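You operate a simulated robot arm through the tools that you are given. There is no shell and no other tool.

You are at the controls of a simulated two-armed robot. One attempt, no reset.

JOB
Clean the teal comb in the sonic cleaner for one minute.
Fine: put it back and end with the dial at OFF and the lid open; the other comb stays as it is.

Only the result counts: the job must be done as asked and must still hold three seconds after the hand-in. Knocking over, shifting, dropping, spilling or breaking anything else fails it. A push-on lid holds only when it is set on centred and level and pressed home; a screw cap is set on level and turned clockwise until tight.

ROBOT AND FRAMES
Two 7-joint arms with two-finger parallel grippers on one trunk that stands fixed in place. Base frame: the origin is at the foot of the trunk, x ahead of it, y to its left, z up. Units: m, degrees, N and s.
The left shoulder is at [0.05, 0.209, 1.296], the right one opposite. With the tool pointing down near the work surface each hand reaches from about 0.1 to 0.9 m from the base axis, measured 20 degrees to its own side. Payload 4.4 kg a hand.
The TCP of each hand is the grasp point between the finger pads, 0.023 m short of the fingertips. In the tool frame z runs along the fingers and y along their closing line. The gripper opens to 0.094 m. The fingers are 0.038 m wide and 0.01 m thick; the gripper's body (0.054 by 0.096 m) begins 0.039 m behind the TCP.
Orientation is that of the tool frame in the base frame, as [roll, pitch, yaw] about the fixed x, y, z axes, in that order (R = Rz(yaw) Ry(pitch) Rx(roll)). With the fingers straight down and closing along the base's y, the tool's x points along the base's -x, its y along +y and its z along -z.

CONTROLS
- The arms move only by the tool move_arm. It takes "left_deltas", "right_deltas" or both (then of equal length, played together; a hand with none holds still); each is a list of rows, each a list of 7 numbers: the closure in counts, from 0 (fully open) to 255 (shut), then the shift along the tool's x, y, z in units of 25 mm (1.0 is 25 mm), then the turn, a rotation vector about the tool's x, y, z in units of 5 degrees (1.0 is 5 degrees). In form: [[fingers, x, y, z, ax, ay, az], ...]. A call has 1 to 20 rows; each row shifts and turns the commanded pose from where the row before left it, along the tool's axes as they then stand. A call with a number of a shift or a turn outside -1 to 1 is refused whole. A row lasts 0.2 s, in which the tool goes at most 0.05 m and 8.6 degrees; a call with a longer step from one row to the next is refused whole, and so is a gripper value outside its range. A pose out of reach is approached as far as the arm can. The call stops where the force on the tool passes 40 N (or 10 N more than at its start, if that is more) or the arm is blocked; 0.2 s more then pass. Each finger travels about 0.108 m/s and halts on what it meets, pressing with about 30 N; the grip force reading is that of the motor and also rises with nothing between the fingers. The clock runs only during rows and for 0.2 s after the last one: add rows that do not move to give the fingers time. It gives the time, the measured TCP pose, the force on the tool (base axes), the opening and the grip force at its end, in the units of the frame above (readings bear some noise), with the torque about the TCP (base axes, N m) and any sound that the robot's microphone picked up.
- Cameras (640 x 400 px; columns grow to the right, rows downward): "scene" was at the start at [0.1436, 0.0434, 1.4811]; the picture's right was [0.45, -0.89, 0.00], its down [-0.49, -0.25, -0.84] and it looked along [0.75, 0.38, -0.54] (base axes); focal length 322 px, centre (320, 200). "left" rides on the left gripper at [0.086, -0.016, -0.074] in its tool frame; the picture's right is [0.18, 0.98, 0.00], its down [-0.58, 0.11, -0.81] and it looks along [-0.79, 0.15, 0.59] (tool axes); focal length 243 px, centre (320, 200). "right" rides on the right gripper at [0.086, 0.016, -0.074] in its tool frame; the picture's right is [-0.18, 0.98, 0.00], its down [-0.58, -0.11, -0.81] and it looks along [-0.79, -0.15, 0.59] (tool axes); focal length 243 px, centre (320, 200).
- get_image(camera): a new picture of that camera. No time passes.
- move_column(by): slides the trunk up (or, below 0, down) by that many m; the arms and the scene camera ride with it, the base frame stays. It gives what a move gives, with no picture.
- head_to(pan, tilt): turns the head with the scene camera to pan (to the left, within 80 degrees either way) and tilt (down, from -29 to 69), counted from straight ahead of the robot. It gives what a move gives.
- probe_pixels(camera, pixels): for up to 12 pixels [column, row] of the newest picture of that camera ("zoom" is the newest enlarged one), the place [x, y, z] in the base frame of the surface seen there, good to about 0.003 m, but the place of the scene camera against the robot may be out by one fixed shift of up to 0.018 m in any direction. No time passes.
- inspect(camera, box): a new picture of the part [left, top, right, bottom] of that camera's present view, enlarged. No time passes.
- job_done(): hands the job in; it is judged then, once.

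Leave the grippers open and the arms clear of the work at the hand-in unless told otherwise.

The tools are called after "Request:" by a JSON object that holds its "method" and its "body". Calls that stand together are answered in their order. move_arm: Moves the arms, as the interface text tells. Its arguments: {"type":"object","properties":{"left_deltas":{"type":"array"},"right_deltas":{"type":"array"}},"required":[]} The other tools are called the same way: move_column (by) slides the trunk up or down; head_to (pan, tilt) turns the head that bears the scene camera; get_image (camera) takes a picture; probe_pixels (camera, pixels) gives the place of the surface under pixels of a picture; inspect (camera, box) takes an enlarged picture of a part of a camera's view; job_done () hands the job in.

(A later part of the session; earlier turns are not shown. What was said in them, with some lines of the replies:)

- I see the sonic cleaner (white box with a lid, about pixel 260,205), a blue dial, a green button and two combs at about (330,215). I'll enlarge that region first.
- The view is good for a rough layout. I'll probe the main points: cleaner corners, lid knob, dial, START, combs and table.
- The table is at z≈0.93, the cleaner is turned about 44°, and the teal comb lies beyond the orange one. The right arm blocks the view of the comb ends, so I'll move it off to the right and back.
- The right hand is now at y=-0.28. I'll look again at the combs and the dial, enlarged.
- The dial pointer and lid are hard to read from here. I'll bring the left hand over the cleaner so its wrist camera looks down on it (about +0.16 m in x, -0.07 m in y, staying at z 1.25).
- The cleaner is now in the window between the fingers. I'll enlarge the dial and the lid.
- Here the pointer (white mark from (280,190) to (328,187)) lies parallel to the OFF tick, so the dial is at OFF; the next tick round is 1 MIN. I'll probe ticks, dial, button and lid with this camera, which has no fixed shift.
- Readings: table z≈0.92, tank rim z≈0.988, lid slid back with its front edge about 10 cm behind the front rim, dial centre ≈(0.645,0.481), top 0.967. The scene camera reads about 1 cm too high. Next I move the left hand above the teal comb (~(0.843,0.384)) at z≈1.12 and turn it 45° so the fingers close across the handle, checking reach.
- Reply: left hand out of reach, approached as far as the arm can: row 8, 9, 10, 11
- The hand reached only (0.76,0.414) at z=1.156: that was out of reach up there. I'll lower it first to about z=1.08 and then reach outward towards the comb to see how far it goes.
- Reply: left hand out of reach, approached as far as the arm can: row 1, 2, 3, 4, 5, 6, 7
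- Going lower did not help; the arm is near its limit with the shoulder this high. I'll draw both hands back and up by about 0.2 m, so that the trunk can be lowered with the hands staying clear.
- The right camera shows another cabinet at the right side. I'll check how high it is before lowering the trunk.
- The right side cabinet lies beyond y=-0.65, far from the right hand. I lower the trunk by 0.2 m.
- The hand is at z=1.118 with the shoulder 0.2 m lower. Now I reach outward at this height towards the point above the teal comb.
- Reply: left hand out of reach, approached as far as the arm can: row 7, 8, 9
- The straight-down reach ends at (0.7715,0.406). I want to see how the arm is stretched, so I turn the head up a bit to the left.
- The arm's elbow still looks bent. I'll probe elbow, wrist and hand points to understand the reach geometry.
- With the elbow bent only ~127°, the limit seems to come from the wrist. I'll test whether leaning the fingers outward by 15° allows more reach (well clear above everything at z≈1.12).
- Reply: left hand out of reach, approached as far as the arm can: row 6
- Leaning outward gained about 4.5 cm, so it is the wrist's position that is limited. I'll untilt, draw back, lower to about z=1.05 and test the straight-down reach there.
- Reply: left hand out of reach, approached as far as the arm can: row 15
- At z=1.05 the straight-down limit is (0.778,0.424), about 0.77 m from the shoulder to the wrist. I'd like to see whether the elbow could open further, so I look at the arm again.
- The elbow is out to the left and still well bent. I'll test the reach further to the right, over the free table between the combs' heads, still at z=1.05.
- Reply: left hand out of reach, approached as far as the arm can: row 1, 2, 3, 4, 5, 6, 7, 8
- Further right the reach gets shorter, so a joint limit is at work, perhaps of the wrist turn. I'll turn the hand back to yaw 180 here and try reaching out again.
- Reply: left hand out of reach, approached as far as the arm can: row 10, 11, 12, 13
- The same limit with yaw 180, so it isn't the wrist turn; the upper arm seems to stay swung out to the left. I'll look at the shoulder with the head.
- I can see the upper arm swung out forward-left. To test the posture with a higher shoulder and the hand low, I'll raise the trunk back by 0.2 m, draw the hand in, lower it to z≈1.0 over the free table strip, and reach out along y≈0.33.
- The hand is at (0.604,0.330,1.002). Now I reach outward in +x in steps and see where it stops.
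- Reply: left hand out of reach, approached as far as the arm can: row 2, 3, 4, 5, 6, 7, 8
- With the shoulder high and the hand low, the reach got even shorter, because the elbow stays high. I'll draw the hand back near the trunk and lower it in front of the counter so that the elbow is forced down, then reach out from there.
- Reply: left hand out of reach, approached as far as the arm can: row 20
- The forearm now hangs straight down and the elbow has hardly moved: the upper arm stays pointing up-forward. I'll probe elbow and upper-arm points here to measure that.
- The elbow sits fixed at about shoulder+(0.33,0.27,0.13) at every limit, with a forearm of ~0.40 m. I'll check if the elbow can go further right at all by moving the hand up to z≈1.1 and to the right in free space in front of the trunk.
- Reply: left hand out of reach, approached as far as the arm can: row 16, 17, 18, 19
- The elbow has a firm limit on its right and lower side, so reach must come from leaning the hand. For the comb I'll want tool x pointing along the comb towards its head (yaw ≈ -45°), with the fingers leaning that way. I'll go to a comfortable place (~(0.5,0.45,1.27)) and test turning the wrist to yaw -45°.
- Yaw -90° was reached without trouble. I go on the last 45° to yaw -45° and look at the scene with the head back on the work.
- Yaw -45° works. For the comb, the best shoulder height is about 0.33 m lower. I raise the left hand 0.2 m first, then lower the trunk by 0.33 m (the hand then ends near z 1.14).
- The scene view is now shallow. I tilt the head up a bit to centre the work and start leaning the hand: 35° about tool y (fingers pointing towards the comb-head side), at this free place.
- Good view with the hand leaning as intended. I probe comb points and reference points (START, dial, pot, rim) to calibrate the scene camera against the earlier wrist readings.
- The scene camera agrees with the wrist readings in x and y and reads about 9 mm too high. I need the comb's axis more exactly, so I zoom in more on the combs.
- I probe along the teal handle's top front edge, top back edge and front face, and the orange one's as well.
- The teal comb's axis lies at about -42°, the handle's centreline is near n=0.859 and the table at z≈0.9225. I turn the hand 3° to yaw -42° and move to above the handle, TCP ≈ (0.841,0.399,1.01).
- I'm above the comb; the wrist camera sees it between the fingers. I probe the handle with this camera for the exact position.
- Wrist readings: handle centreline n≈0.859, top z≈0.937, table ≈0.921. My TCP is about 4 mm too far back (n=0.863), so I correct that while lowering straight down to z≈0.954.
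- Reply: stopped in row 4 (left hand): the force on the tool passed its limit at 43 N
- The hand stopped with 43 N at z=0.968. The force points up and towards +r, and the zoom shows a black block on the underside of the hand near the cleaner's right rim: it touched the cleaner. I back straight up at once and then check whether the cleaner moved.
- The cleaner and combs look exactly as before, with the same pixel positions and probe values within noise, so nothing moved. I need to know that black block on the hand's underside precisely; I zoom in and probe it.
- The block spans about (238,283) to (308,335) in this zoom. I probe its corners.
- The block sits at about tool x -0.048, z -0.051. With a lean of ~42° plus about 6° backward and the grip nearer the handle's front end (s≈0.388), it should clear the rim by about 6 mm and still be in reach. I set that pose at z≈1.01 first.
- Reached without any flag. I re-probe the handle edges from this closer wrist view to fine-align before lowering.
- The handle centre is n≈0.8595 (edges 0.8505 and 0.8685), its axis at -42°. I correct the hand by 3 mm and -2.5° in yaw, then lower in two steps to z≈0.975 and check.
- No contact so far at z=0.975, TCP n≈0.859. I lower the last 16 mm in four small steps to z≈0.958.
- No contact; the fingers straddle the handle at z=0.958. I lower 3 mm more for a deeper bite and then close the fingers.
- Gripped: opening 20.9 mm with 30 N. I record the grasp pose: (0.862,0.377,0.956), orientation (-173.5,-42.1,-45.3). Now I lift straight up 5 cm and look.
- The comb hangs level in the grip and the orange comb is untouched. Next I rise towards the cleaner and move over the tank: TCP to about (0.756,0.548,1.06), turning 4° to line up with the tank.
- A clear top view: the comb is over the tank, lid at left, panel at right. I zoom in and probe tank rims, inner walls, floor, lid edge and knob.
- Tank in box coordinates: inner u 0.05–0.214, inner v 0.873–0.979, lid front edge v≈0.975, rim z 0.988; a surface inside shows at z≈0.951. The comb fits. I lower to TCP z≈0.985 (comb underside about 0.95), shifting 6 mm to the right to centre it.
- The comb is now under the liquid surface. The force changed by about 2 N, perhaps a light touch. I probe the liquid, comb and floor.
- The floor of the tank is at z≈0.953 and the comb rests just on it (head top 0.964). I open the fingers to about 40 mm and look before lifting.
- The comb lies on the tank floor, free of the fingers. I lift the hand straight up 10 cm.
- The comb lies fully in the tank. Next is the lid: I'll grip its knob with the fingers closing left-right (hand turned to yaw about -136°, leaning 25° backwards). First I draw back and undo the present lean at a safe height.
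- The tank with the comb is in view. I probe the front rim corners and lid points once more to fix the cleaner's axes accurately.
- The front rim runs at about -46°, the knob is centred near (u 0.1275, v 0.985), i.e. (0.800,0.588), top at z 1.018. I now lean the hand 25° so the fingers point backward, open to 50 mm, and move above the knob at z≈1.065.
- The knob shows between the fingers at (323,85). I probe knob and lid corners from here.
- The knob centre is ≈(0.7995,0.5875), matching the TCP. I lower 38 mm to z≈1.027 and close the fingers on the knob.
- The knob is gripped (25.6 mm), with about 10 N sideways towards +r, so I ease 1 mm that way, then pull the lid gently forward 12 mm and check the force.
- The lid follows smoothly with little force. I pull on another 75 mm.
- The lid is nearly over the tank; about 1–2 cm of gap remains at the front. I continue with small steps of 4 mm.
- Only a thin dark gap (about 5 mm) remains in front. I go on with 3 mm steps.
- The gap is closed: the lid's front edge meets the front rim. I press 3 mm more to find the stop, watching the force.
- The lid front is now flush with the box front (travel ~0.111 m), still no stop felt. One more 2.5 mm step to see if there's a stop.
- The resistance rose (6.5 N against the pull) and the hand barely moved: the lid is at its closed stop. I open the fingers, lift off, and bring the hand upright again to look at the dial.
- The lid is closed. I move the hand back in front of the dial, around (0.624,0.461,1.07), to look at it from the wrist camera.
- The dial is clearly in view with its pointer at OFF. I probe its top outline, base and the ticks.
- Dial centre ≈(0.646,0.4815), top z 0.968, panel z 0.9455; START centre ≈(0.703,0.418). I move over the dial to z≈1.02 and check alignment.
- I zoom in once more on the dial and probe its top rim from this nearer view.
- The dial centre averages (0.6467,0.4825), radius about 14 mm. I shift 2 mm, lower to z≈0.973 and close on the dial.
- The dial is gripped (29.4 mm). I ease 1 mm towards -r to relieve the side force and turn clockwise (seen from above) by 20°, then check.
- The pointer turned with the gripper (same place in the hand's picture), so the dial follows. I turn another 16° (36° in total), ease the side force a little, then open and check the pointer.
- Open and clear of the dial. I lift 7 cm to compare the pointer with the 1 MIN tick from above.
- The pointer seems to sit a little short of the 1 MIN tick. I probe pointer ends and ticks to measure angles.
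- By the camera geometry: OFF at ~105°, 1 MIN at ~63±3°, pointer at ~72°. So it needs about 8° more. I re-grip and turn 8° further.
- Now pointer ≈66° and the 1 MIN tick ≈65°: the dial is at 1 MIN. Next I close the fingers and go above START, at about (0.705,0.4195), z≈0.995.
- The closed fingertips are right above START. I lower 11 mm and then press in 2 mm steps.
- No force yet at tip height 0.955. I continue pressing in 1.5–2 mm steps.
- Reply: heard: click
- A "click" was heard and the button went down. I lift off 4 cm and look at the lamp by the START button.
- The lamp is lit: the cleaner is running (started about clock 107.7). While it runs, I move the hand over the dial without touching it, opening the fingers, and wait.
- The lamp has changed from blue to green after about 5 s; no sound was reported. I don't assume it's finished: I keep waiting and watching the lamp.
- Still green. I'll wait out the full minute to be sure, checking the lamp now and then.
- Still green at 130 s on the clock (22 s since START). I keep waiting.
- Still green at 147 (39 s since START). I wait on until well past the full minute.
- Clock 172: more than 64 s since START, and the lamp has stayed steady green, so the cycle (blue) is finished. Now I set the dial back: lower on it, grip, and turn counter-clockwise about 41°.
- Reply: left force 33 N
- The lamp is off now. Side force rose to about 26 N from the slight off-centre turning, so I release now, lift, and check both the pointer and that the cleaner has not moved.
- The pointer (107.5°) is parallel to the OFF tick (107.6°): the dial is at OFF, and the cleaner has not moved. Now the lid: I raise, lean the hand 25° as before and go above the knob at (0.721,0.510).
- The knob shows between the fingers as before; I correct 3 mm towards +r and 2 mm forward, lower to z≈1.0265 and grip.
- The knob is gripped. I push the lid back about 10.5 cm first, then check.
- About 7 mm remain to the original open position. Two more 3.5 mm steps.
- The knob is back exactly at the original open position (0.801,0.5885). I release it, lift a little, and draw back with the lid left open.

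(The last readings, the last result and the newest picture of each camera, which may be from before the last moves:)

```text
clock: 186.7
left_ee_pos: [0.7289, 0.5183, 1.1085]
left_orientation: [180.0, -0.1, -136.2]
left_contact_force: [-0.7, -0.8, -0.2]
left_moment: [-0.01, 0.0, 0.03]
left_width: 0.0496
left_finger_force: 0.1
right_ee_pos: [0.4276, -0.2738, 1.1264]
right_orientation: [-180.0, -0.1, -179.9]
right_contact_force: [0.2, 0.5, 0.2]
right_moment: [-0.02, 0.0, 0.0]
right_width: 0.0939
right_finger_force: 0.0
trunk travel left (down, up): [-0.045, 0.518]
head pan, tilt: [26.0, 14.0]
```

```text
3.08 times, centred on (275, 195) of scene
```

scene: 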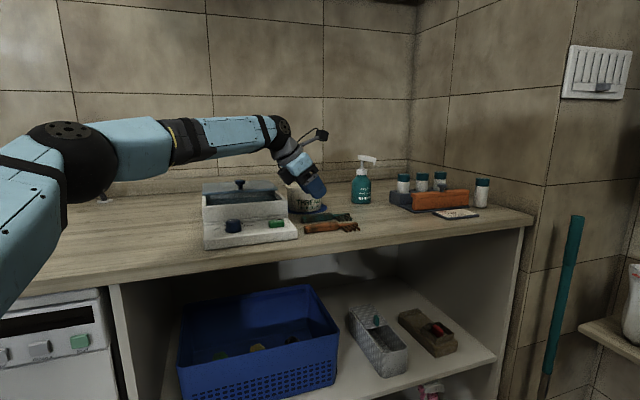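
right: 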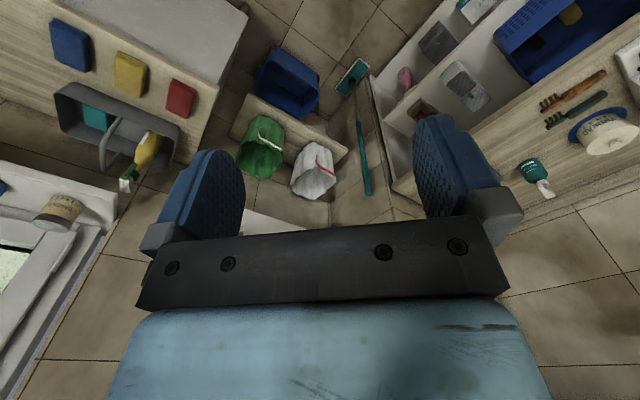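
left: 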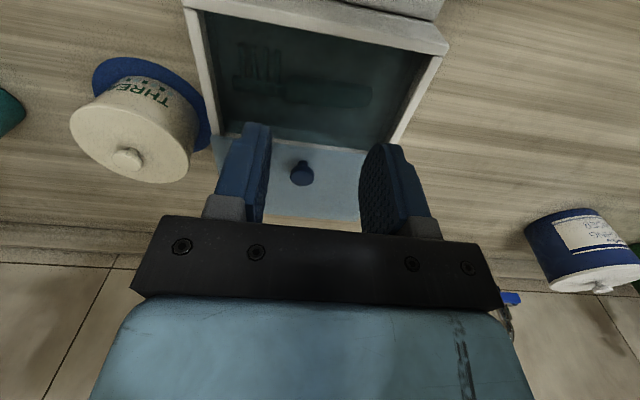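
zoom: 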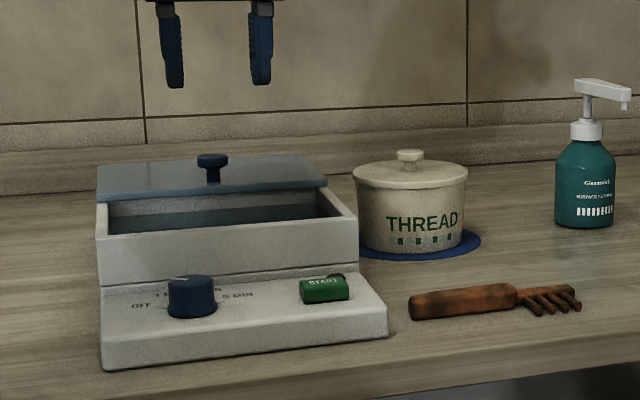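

The lid is open, dial at OFF. I look at the comb in the tank and turn the hand back to the earlier comb-gripping orientation (yaw -49.7°).

Request:
{"method": "inspect", "body": {"camera": "left", "box": [180, 0, 460, 160]}}

Request:
{"method": "move_arm", "body": {"left_deltas": [[146, 0, 0, 0, 0, 0, -0.96], [146, 0, 0, 0, 0, 0, -0.96], [146, 0, 0, 0, 0, 0, -0.96], [146, 0, 0, 0, 0, 0, -0.96], [146, 0, 0, 0, 0, 0, -0.96], [146, 0, 0, 0, 0, 0, -0.96], [146, 0, 0, 0, 0, 0, -0.96], [146, 0, 0, 0, 0, 0, -0.96], [146, 0, 0, 0, 0, 0, -0.96], [146, 0, 0, 0, 0, 0, -0.96], [146, 0, 0, 0, 0, 0, -0.96], [146, 0, 0, 0, 0, 0, -0.96], [146, 0, 0, 0, 0, 0, -0.96], [146, 0, 0, 0, 0, 0, -0.96], [146, 0, 0, 0, 0, 0, -0.96], [146, 0, 0, 0, 0, 0, -0.96], [146, 0, 0, 0, 0, 0, -0.96], [146, 0, 0, 0, 0, 0, -0.96]]}}

Request:
{"method": "move_arm", "body": {"left_deltas": [[146, 0, 0, 0, 0, 0.9356, 0], [146, 0, 0, 0, 0, 0.9356, 0], [146, 0, 0, 0, 0, 0.9356, 0], [146, 0, 0, 0, 0, 0.9356, 0], [146, 0, 0, 0, 0, 0.9356, 0], [146, 0, 0, 0, 0, 0.9356, 0], [146, 0, 0, 0, 0, 0.9356, 0], [146, 0, 0, 0, 0, 0.9356, 0], [146, 0, 0, 0, 0, 0.9356, 0], [146, 0, 0, 0, 0.64, 0, 0], [146, 0, 0, 0, 0.64, 0, 0], [146, 0, 0, 0, 0, 0, 0]]}}

Request:
{"method": "get_image", "body": {"camera": "left"}}

```text
2.29 times, centred on (320, 80) of left
```

zoom: 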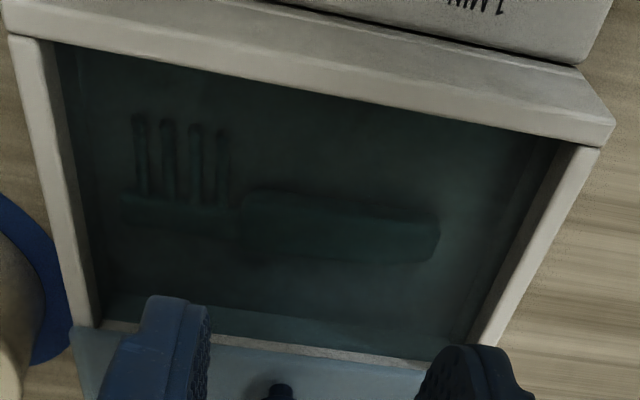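

```text
clock: 190.5
left_ee_pos: [0.7296, 0.5179, 1.11]
left_orientation: [-179.9, 0.1, -49.5]
left_contact_force: [0.0, -0.7, -0.2]
left_moment: [0.0, 0.02, 0.01]
left_width: 0.04
left_finger_force: 0.0
right_ee_pos: [0.4269, -0.2736, 1.1254]
right_orientation: [-179.9, 0.0, 180.0]
right_contact_force: [0.2, 0.4, -0.7]
right_moment: [0.03, -0.01, -0.01]
right_width: 0.094
right_finger_force: 0.0
trunk travel left (down, up): [-0.045, 0.518]
head pan, tilt: [26.0, 14.0]
```

```text
clock: 193.1
left_ee_pos: [0.7297, 0.5174, 1.109]
left_orientation: [-173.5, -42.1, -49.6]
left_contact_force: [0.2, -0.7, -0.5]
left_moment: [-0.03, -0.01, 0.0]
left_width: 0.0401
left_finger_force: 0.1
right_ee_pos: [0.4272, -0.2739, 1.126]
right_orientation: [-180.0, 0.1, -180.0]
right_contact_force: [-0.6, -0.5, -0.2]
right_moment: [-0.03, 0.01, 0.03]
right_width: 0.0941
right_finger_force: 0.0
trunk travel left (down, up): [-0.045, 0.518]
head pan, tilt: [26.0, 14.0]
```

```text
taken
```

left: 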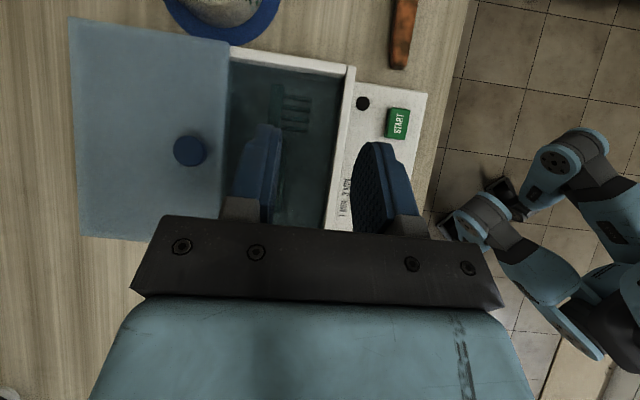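

The comb now looks evenly teal, without brown patches. I move back above the place where I released it, (0.758,0.542), z≈1.06, and look.

Request:
{"method": "move_arm", "body": {"left_deltas": [[146, -0.668, -0.668, 0.8, 0, 0, 0], [146, -0.668, -0.668, 0.8, 0, 0, 0], [146, 0, 0, 0, 0, 0, 0]]}}

Request:
{"method": "get_image", "body": {"camera": "left"}}

Request:
{"method": "inspect", "body": {"camera": "left", "box": [220, 20, 440, 230]}}

```text
clock: 193.9
left_ee_pos: [0.7568, 0.5413, 1.0621]
left_orientation: [-173.5, -42.1, -49.6]
left_contact_force: [0.2, 0.0, 0.5]
left_moment: [0.0, -0.02, -0.01]
left_width: 0.0401
left_finger_force: 0.1
right_ee_pos: [0.4264, -0.275, 1.1268]
right_orientation: [-179.9, 0.0, -180.0]
right_contact_force: [0.4, 0.8, -0.1]
right_moment: [0.02, 0.01, -0.01]
right_width: 0.0938
right_finger_force: 0.1
trunk travel left (down, up): [-0.045, 0.518]
head pan, tilt: [26.0, 14.0]
```

```text
taken
```

left: 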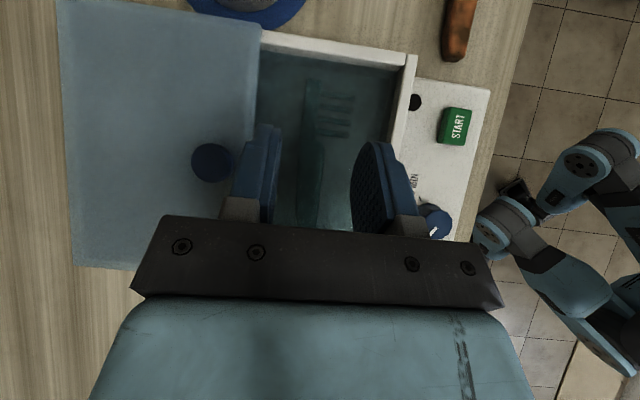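

```text
1.90 times, centred on (330, 125) of left
```

zoom: 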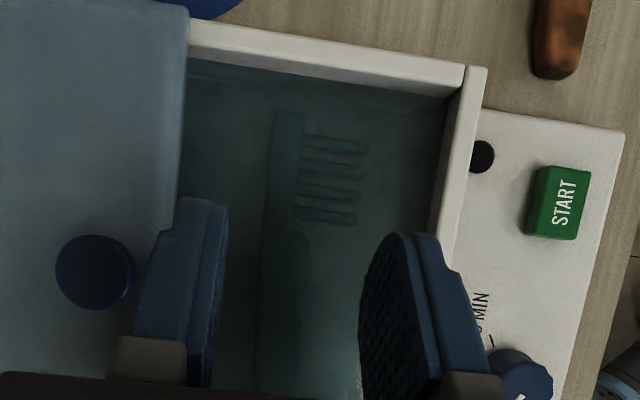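

I probe the comb in the tank (handle edges, head) to see how it lies relative to the release pose.

Request:
{"method": "probe_pixels", "body": {"camera": "zoom", "pixels": [[263, 260], [305, 260], [260, 320], [302, 320], [259, 370], [297, 370], [285, 240], [288, 130], [285, 180], [350, 147], [285, 300], [283, 350]]}}

```text
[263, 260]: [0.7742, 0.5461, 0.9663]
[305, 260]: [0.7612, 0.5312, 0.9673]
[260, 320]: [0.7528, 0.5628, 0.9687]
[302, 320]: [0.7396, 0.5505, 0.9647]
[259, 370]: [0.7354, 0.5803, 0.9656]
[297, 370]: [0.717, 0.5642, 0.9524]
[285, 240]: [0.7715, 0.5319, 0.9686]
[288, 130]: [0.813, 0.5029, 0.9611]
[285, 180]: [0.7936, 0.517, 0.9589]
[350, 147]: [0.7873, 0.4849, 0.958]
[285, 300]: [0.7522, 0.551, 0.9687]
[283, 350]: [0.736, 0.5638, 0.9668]
```

The comb lies where I left it (handle top z≈0.968). I lower in two of three steps and compare with the picture taken at release.

Request:
{"method": "move_arm", "body": {"left_deltas": [[146, -0.677, 0.065, 0.748, 0, 0, 0], [146, -0.677, 0.065, 0.748, 0, 0, 0], [146, -0.3, 0.03, 0.33, 0, 0, 0], [146, 0, 0, 0, 0, 0, 0]]}}

Request:
{"method": "get_image", "body": {"camera": "left"}}

```text
clock: 194.9
left_ee_pos: [0.7573, 0.5439, 0.9991]
left_orientation: [-173.5, -42.1, -49.6]
left_contact_force: [-0.2, 0.6, -1.5]
left_moment: [-0.01, -0.02, 0.01]
left_width: 0.0402
left_finger_force: 0.2
right_ee_pos: [0.4275, -0.2738, 1.1264]
right_orientation: [-180.0, 0.0, 180.0]
right_contact_force: [1.0, 0.3, -0.7]
right_moment: [0.02, 0.04, 0.03]
right_width: 0.0939
right_finger_force: 0.2
trunk travel left (down, up): [-0.045, 0.518]
head pan, tilt: [26.0, 14.0]
```

```text
taken
```

left: 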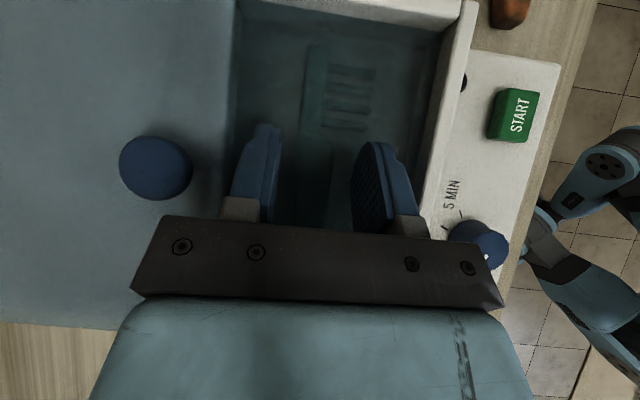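

The handle sits centred between the fingers. I lower the last 13 mm to the release height (z≈0.986).

Request:
{"method": "move_arm", "body": {"left_deltas": [[146, -0.148, 0.034, 0.21, 0, 0, 0], [146, -0.148, 0.034, 0.21, 0, 0, 0], [146, 0, 0, 0, 0, 0, 0]]}}

Request:
{"method": "get_image", "body": {"camera": "left"}}

```text
clock: 195.7
left_ee_pos: [0.7587, 0.5408, 0.9862]
left_orientation: [-173.6, -42.1, -49.6]
left_contact_force: [-0.7, 0.7, -0.1]
left_moment: [0.04, 0.03, 0.02]
left_width: 0.0401
left_finger_force: 0.0
right_ee_pos: [0.4266, -0.2726, 1.1267]
right_orientation: [-180.0, 0.0, 180.0]
right_contact_force: [0.8, -0.1, 0.7]
right_moment: [0.02, 0.01, -0.04]
right_width: 0.0938
right_finger_force: 0.2
trunk travel left (down, up): [-0.045, 0.518]
head pan, tilt: [26.0, 14.0]
```

```text
taken
```

left: 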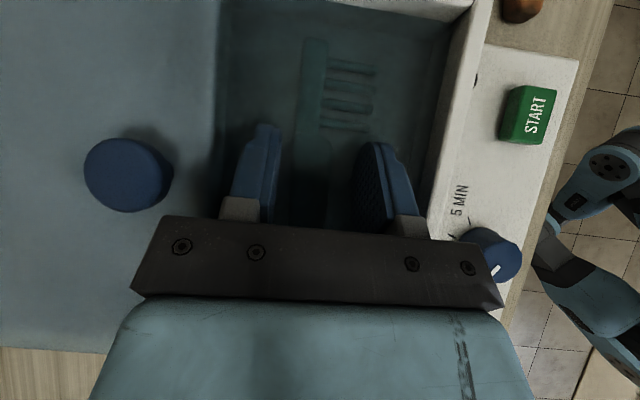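

The view matches the one at release. I close the fingers on the handle.

Request:
{"method": "move_arm", "body": {"left_deltas": [[255, 0, 0, 0, 0, 0, 0], [255, 0, 0, 0, 0, 0, 0], [255, 0, 0, 0, 0, 0, 0], [255, 0, 0, 0, 0, 0, 0]]}}

Request:
{"method": "get_image", "body": {"camera": "left"}}

```text
clock: 196.7
left_ee_pos: [0.7577, 0.5422, 0.9862]
left_orientation: [-173.5, -42.1, -49.5]
left_contact_force: [-0.4, 0.0, 1.3]
left_moment: [-0.07, 0.01, -0.01]
left_width: 0.0208
left_finger_force: 30.3
right_ee_pos: [0.427, -0.274, 1.1277]
right_orientation: [180.0, 0.0, 180.0]
right_contact_force: [0.0, 0.3, 1.0]
right_moment: [0.0, 0.0, -0.02]
right_width: 0.0938
right_finger_force: 0.0
trunk travel left (down, up): [-0.045, 0.518]
head pan, tilt: [26.0, 14.0]
```

```text
taken
```

left: 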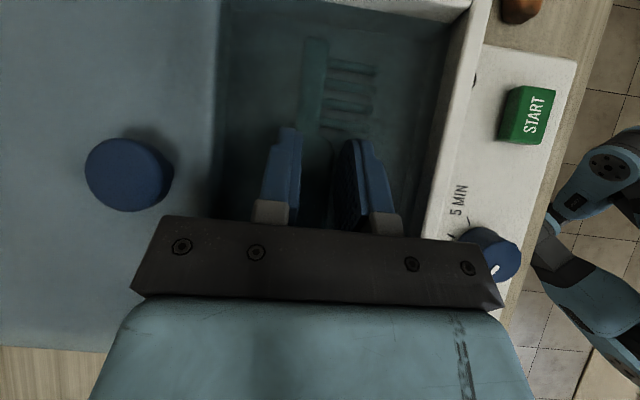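

Gripped again at 20.8 mm with 30 N. I lift straight up 7.5 cm and look.

Request:
{"method": "move_arm", "body": {"left_deltas": [[255, 0.335, -0.042, -0.369, 0, 0, 0], [255, 0.335, -0.042, -0.369, 0, 0, 0], [255, 0.67, -0.084, -0.737, 0, 0, 0], [255, 0.67, -0.084, -0.737, 0, 0, 0], [255, 0, 0, 0, 0, 0, 0]]}}

Request:
{"method": "get_image", "body": {"camera": "left"}}

Request:
{"method": "inspect", "body": {"camera": "scene", "box": [180, 110, 370, 260]}}

```text
clock: 197.9
left_ee_pos: [0.7587, 0.542, 1.0602]
left_orientation: [-173.5, -42.0, -49.6]
left_contact_force: [-0.4, 0.7, 0.2]
left_moment: [-0.02, -0.02, 0.01]
left_width: 0.0209
left_finger_force: 29.7
right_ee_pos: [0.4271, -0.2744, 1.1267]
right_orientation: [180.0, 0.0, -179.9]
right_contact_force: [0.6, -1.3, 0.7]
right_moment: [-0.02, -0.03, 0.01]
right_width: 0.094
right_finger_force: 0.0
trunk travel left (down, up): [-0.045, 0.518]
head pan, tilt: [26.0, 14.0]
```

```text
taken
```

left: 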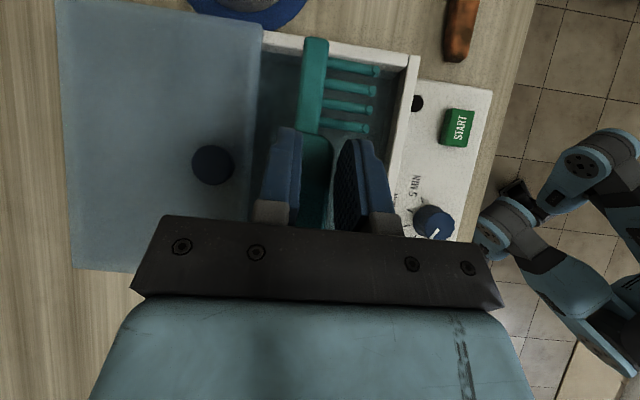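

```text
2.67 times, centred on (275, 185) of scene
```

zoom: 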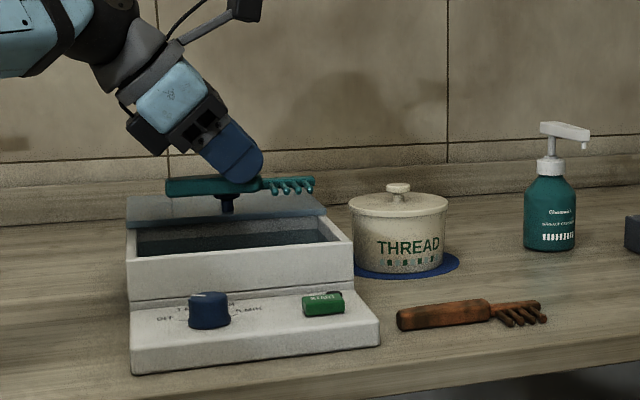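

The comb comes out clean, bright teal. I turn back to yaw -45.3° and carry it along the reverse path to above its original place.

Request:
{"method": "move_arm", "body": {"left_deltas": [[255, 0, 0, 0, 0.576, -0.072, -0.634], [255, 0.693, 0.34, 0.641, 0, 0, 0], [255, 0.693, 0.34, 0.641, 0, 0, 0], [255, 0.693, 0.34, 0.641, 0, 0, 0], [255, 0.693, 0.34, 0.641, 0, 0, 0], [255, 0.693, 0.34, 0.641, 0, 0, 0], [255, 0.693, 0.34, 0.641, 0, 0, 0], [255, 0.013, 0.14, 0.884, 0, 0, 0], [255, 0.013, 0.14, 0.884, 0, 0, 0], [255, 0.013, 0.14, 0.884, 0, 0, 0], [255, 0, 0, 0, 0, 0, 0]]}}

Request:
{"method": "get_image", "body": {"camera": "left"}}

Request:
{"method": "inspect", "body": {"camera": "scene", "box": [250, 120, 390, 245]}}

```text
clock: 200.3
left_ee_pos: [0.863, 0.3754, 1.0077]
left_orientation: [-173.5, -42.2, -45.3]
left_contact_force: [-0.1, -0.8, -0.4]
left_moment: [0.0, 0.0, 0.01]
left_width: 0.0207
left_finger_force: 29.8
right_ee_pos: [0.4268, -0.2737, 1.1257]
right_orientation: [-180.0, 0.1, -180.0]
right_contact_force: [0.5, -1.6, -0.3]
right_moment: [-0.02, 0.0, -0.02]
right_width: 0.094
right_finger_force: 0.0
trunk travel left (down, up): [-0.045, 0.518]
head pan, tilt: [26.0, 14.0]
```

```text
taken
```

left: 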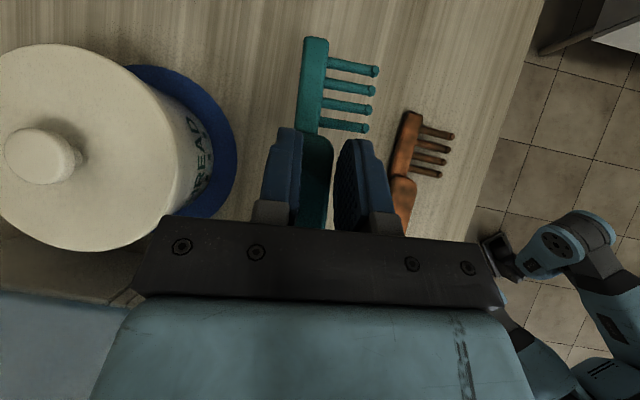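

```text
3.20 times, centred on (320, 182) of scene
```

zoom: 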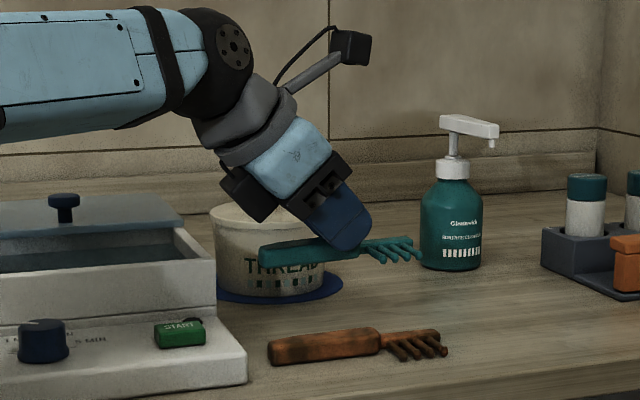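

The picture matches the one right after the first lift. I lower most of the way, stopping about 9 mm above the table contact height.

Request:
{"method": "move_arm", "body": {"left_deltas": [[255, -0.4, 0.042, 0.41, 0, 0, 0], [255, -0.4, 0.042, 0.41, 0, 0, 0], [255, -0.4, 0.042, 0.41, 0, 0, 0], [255, 0, 0, 0, 0, 0, 0]]}}

Request:
{"method": "get_image", "body": {"camera": "left"}}

Request:
{"method": "inspect", "body": {"camera": "scene", "box": [250, 140, 370, 245]}}

```text
clock: 201.3
left_ee_pos: [0.86, 0.3774, 0.964]
left_orientation: [-173.6, -42.1, -45.2]
left_contact_force: [0.2, -0.5, -0.3]
left_moment: [0.0, 0.02, -0.02]
left_width: 0.0207
left_finger_force: 30.4
right_ee_pos: [0.4264, -0.2736, 1.1268]
right_orientation: [179.9, 0.1, -180.0]
right_contact_force: [-0.2, -0.5, -1.6]
right_moment: [-0.04, -0.01, 0.0]
right_width: 0.0939
right_finger_force: 0.1
trunk travel left (down, up): [-0.045, 0.518]
head pan, tilt: [26.0, 14.0]
```

```text
taken
```

left: 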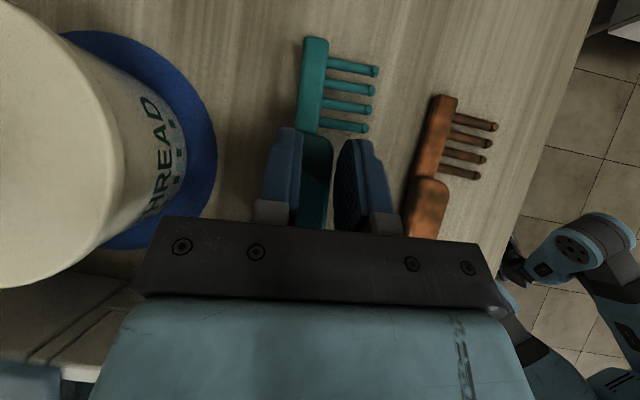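

```text
3.81 times, centred on (310, 192) of scene
```

zoom: 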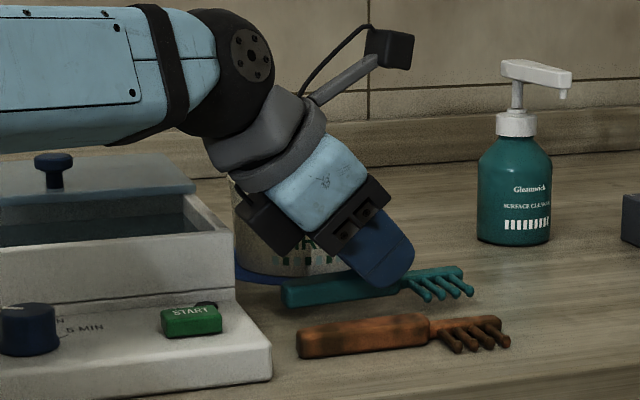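

Well placed; I move 2 mm forward along the comb and lower the last 8 mm in small steps.

Request:
{"method": "move_arm", "body": {"left_deltas": [[255, -0.053, 0.009, 0.098, 0, 0, 0], [255, -0.053, 0.009, 0.098, 0, 0, 0], [255, -0.053, 0.009, 0.098, 0, 0, 0], [255, 0, 0, 0, 0, 0, 0]]}}

Request:
{"method": "inspect", "body": {"camera": "scene", "box": [250, 140, 370, 245]}}

Request:
{"method": "get_image", "body": {"camera": "left"}}

```text
clock: 202.3
left_ee_pos: [0.8627, 0.3767, 0.9575]
left_orientation: [-173.4, -42.2, -45.3]
left_contact_force: [1.4, 1.6, 6.5]
left_moment: [-0.24, -0.11, 0.05]
left_width: 0.0207
left_finger_force: 30.2
right_ee_pos: [0.4265, -0.2743, 1.1267]
right_orientation: [179.9, 0.1, -180.0]
right_contact_force: [-0.3, 0.0, -1.0]
right_moment: [0.01, -0.01, -0.01]
right_width: 0.094
right_finger_force: 0.1
trunk travel left (down, up): [-0.045, 0.518]
head pan, tilt: [26.0, 14.0]
```

```text
3.81 times, centred on (310, 192) of scene
```

zoom: 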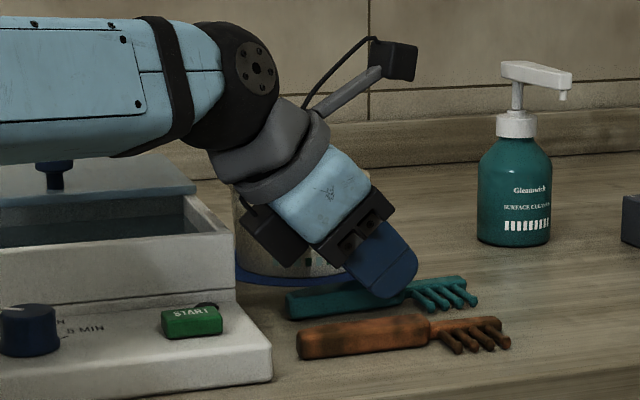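

```text
taken
```

left: 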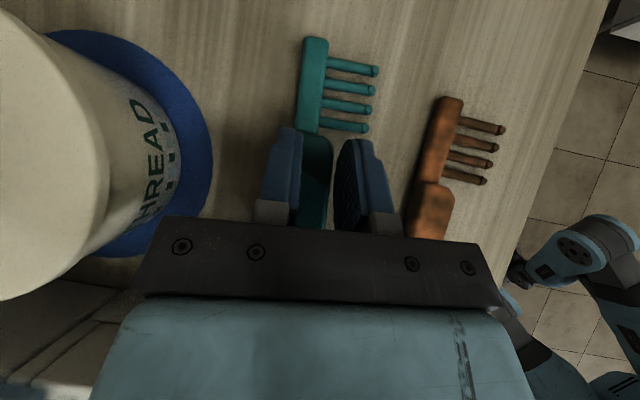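

The comb touches the table (6.5 N) at practically the same pose as when I grasped it. I open the fingers to 50 mm.

Request:
{"method": "move_arm", "body": {"left_deltas": [[120, 0, 0, 0, 0, 0, 0], [120, 0, 0, 0, 0, 0, 0], [120, 0, 0, 0, 0, 0, 0]]}}

Request:
{"method": "get_image", "body": {"camera": "left"}}

Request:
{"method": "inspect", "body": {"camera": "scene", "box": [250, 140, 370, 245]}}

```text
clock: 203.1
left_ee_pos: [0.8629, 0.3766, 0.9555]
left_orientation: [-173.5, -42.0, -45.4]
left_contact_force: [-0.1, 0.4, -0.5]
left_moment: [0.01, 0.02, -0.02]
left_width: 0.0496
left_finger_force: 0.1
right_ee_pos: [0.4264, -0.2732, 1.126]
right_orientation: [179.9, 0.1, 180.0]
right_contact_force: [-0.1, 0.5, 0.3]
right_moment: [0.01, -0.04, 0.01]
right_width: 0.0944
right_finger_force: 0.1
trunk travel left (down, up): [-0.045, 0.518]
head pan, tilt: [26.0, 14.0]
```

```text
taken
```

left: 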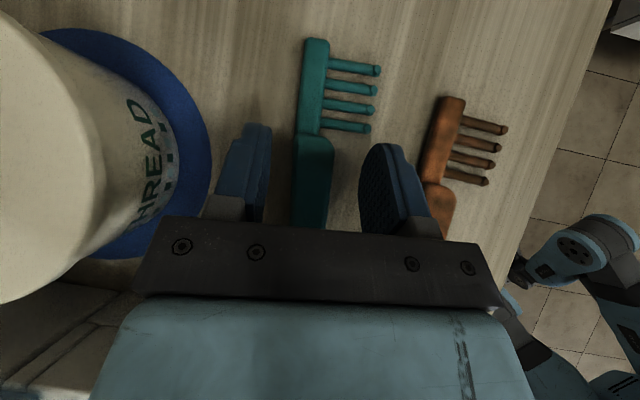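

```text
3.81 times, centred on (310, 192) of scene
```

zoom: 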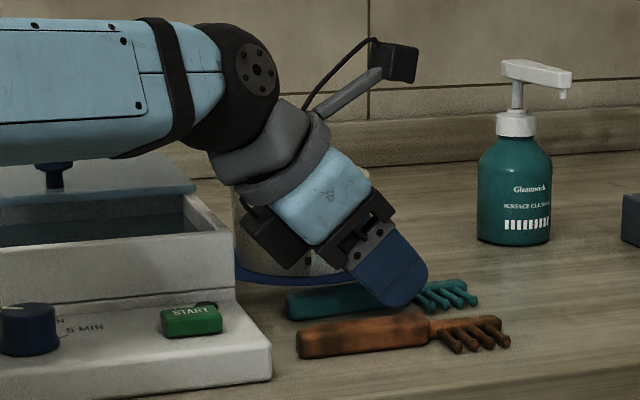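

The comb rests freely on the table. I lift the hand straight up 5 cm, then draw it away over the cleaner at a safe height.

Request:
{"method": "move_arm", "body": {"left_deltas": [[120, 0.336, -0.041, -0.368, 0, 0, 0], [120, 0.672, -0.081, -0.736, 0, 0, 0], [120, 0.336, -0.041, -0.368, 0, 0, 0], [120, -0.005, -0.144, -0.895, 0, 0, 0], [120, -0.005, -0.144, -0.895, 0, 0, 0], [120, -0.005, -0.144, -0.895, 0, 0, 0]]}}

Request:
{"method": "inspect", "body": {"camera": "scene", "box": [220, 140, 400, 250]}}

Request:
{"method": "get_image", "body": {"camera": "left"}}

```text
clock: 204.5
left_ee_pos: [0.8314, 0.412, 1.0553]
left_orientation: [-173.6, -42.2, -45.3]
left_contact_force: [0.2, 0.9, 0.4]
left_moment: [-0.02, -0.03, 0.01]
left_width: 0.0496
left_finger_force: 0.0
right_ee_pos: [0.4272, -0.2729, 1.1259]
right_orientation: [-179.9, -0.1, 179.9]
right_contact_force: [-1.4, 0.1, 0.5]
right_moment: [0.0, 0.03, 0.03]
right_width: 0.094
right_finger_force: 0.0
trunk travel left (down, up): [-0.045, 0.518]
head pan, tilt: [26.0, 14.0]
```

```text
3.56 times, centred on (310, 195) of scene
```

zoom: 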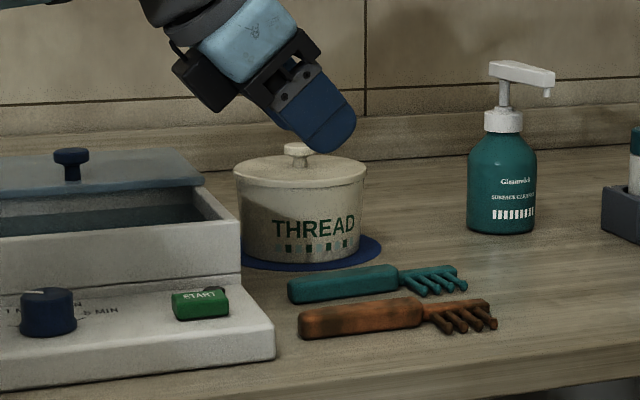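

```text
taken
```

left: 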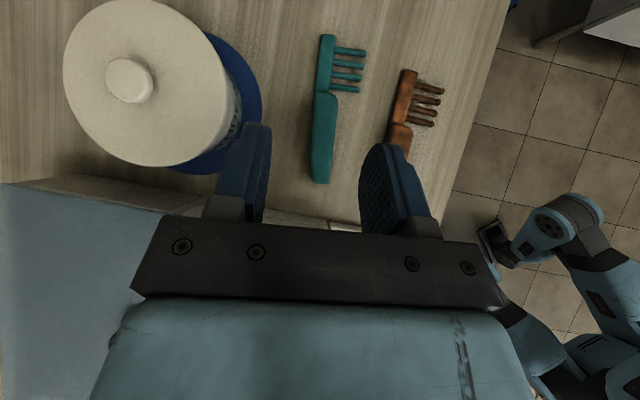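

Both combs lie side by side as at the start. I draw the arm further back, and then compare the comb's place with the first picture.

Request:
{"method": "move_arm", "body": {"left_deltas": [[120, -0.449, 0.143, -0.969, 0, 0, 0], [120, -0.449, 0.143, -0.969, 0, 0, 0], [120, -0.449, 0.143, -0.969, 0, 0, 0], [120, -0.449, 0.143, -0.969, 0, 0, 0], [120, -0.449, 0.143, -0.969, 0, 0, 0], [120, -0.449, 0.143, -0.969, 0, 0, 0], [120, -0.449, 0.143, -0.969, 0, 0, 0]]}}

Request:
{"method": "inspect", "body": {"camera": "scene", "box": [290, 205, 370, 245]}}

Request:
{"method": "probe_pixels", "body": {"camera": "zoom", "pixels": [[110, 165], [150, 162], [200, 158], [250, 154], [300, 150], [330, 147], [110, 134], [200, 124], [300, 112], [400, 120], [440, 113], [488, 155]]}}

Request:
{"method": "inspect", "body": {"camera": "scene", "box": [180, 140, 370, 260]}}

```text
clock: 206.1
left_ee_pos: [0.6823, 0.5009, 1.1267]
left_orientation: [-173.5, -42.1, -45.5]
left_contact_force: [0.0, -0.5, -0.3]
left_moment: [0.01, -0.01, 0.0]
left_width: 0.0497
left_finger_force: 0.1
right_ee_pos: [0.4265, -0.2748, 1.1267]
right_orientation: [180.0, 0.1, -180.0]
right_contact_force: [-0.2, 0.2, -0.5]
right_moment: [-0.01, -0.01, -0.02]
right_width: 0.0939
right_finger_force: 0.1
trunk travel left (down, up): [-0.045, 0.518]
head pan, tilt: [26.0, 14.0]
```

```text
8.00 times, centred on (330, 225) of scene
```

zoom: 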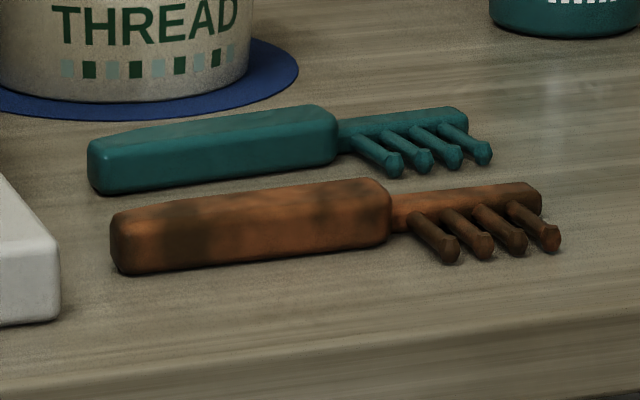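

```text
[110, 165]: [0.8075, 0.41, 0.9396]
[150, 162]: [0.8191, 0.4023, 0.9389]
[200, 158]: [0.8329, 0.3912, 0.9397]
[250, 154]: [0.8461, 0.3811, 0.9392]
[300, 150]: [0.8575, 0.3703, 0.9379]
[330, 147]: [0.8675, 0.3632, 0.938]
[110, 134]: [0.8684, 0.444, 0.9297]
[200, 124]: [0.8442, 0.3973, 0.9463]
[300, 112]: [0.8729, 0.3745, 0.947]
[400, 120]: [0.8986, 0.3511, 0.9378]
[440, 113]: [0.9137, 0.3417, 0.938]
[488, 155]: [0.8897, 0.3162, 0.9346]
```

```text
3.33 times, centred on (275, 200) of scene
```

zoom: 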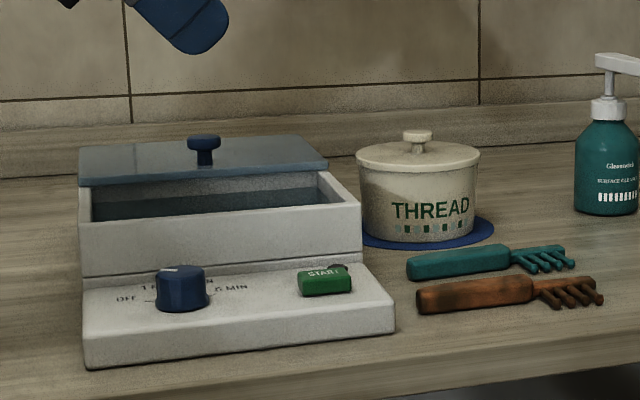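

The comb is back within about 2–3 mm of its first place; the orange comb, pot and cleaner are unchanged; lid open, dial at OFF. I retract the left arm well clear and open the gripper fully.

Request:
{"method": "move_arm", "body": {"left_deltas": [[120, -0.175, 0.438, -0.932, 0, 0, 0], [120, -0.175, 0.438, -0.932, 0, 0, 0], [120, -0.175, 0.438, -0.932, 0, 0, 0], [60, -0.175, 0.438, -0.932, 0, 0, 0], [0, -0.175, 0.438, -0.932, 0, 0, 0], [0, -0.175, 0.438, -0.932, 0, 0, 0], [0, -0.175, 0.438, -0.932, 0, 0, 0], [0, -0.175, 0.438, -0.932, 0, 0, 0], [0, -0.175, 0.438, -0.932, 0, 0, 0], [0, 0, 0, 0, 0, 0, 0]]}}

Request:
{"method": "get_image", "body": {"camera": "scene"}}

Request:
{"method": "inspect", "body": {"camera": "scene", "box": [200, 180, 320, 255]}}

```text
clock: 208.3
left_ee_pos: [0.4819, 0.5303, 1.2467]
left_orientation: [-173.7, -42.1, -45.3]
left_contact_force: [-0.5, -0.6, -0.4]
left_moment: [0.0, -0.01, -0.04]
left_width: 0.0938
left_finger_force: 0.0
right_ee_pos: [0.4268, -0.2729, 1.127]
right_orientation: [180.0, 0.0, 179.9]
right_contact_force: [0.1, -0.2, 0.1]
right_moment: [0.0, -0.02, 0.01]
right_width: 0.0939
right_finger_force: 0.1
trunk travel left (down, up): [-0.045, 0.518]
head pan, tilt: [26.0, 14.0]
```

```text
taken
```

scene: 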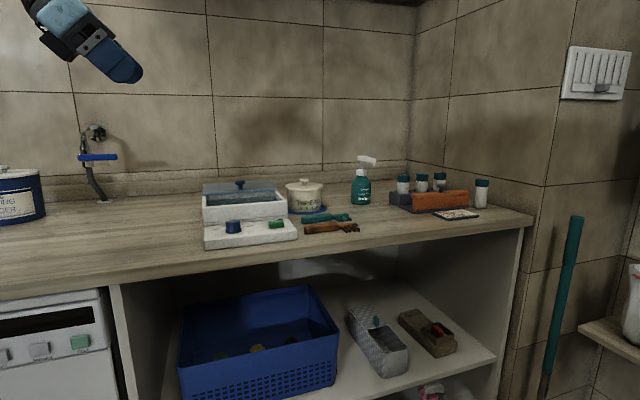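

```text
5.33 times, centred on (260, 218) of scene
```

zoom: 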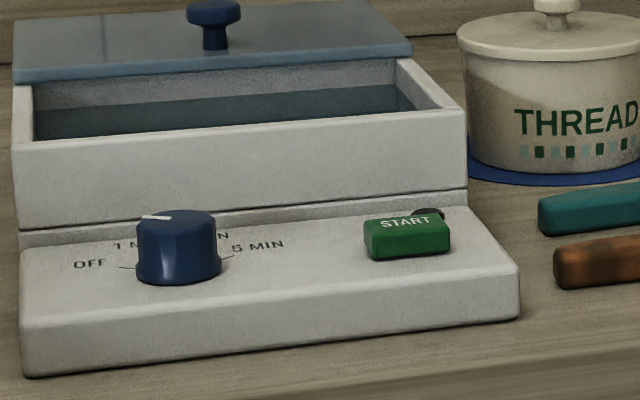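

The teal comb is clean and back beside the orange one. The lid is open, the lamp is out, the dial is at OFF, both grippers are open and the arms are clear. I hand the job in.

Request:
{"method": "job_done", "body": {}}

```text
The job is handed in.
```

The teal comb has been cleaned and is back in its place, within a few millimetres and about 2° of where it started. I handed the job in, and no verdict was returned.

- **Cleaning:** I put the comb in the tank, closed the lid, set the dial to 1 MIN and pressed START, which clicked. The lamp lit blue, then turned green about 5 s later. I took green to mean the cycle was finished, but left the comb in until 64 s after START anyway. It came out evenly teal, without its brown patches.
- **End state:** The dial is at OFF, the lamp is out, the lid is slid open, both grippers are open and the arms are clear. The orange comb was not touched.
- **Contacts with the cleaner:** While I was first reaching for the comb, the underside of the left hand hit the cleaner's rim with about 43 N. Turning the dial back to OFF put about 26 N of side force on the cleaner. Pictures after each showed it in the same position.
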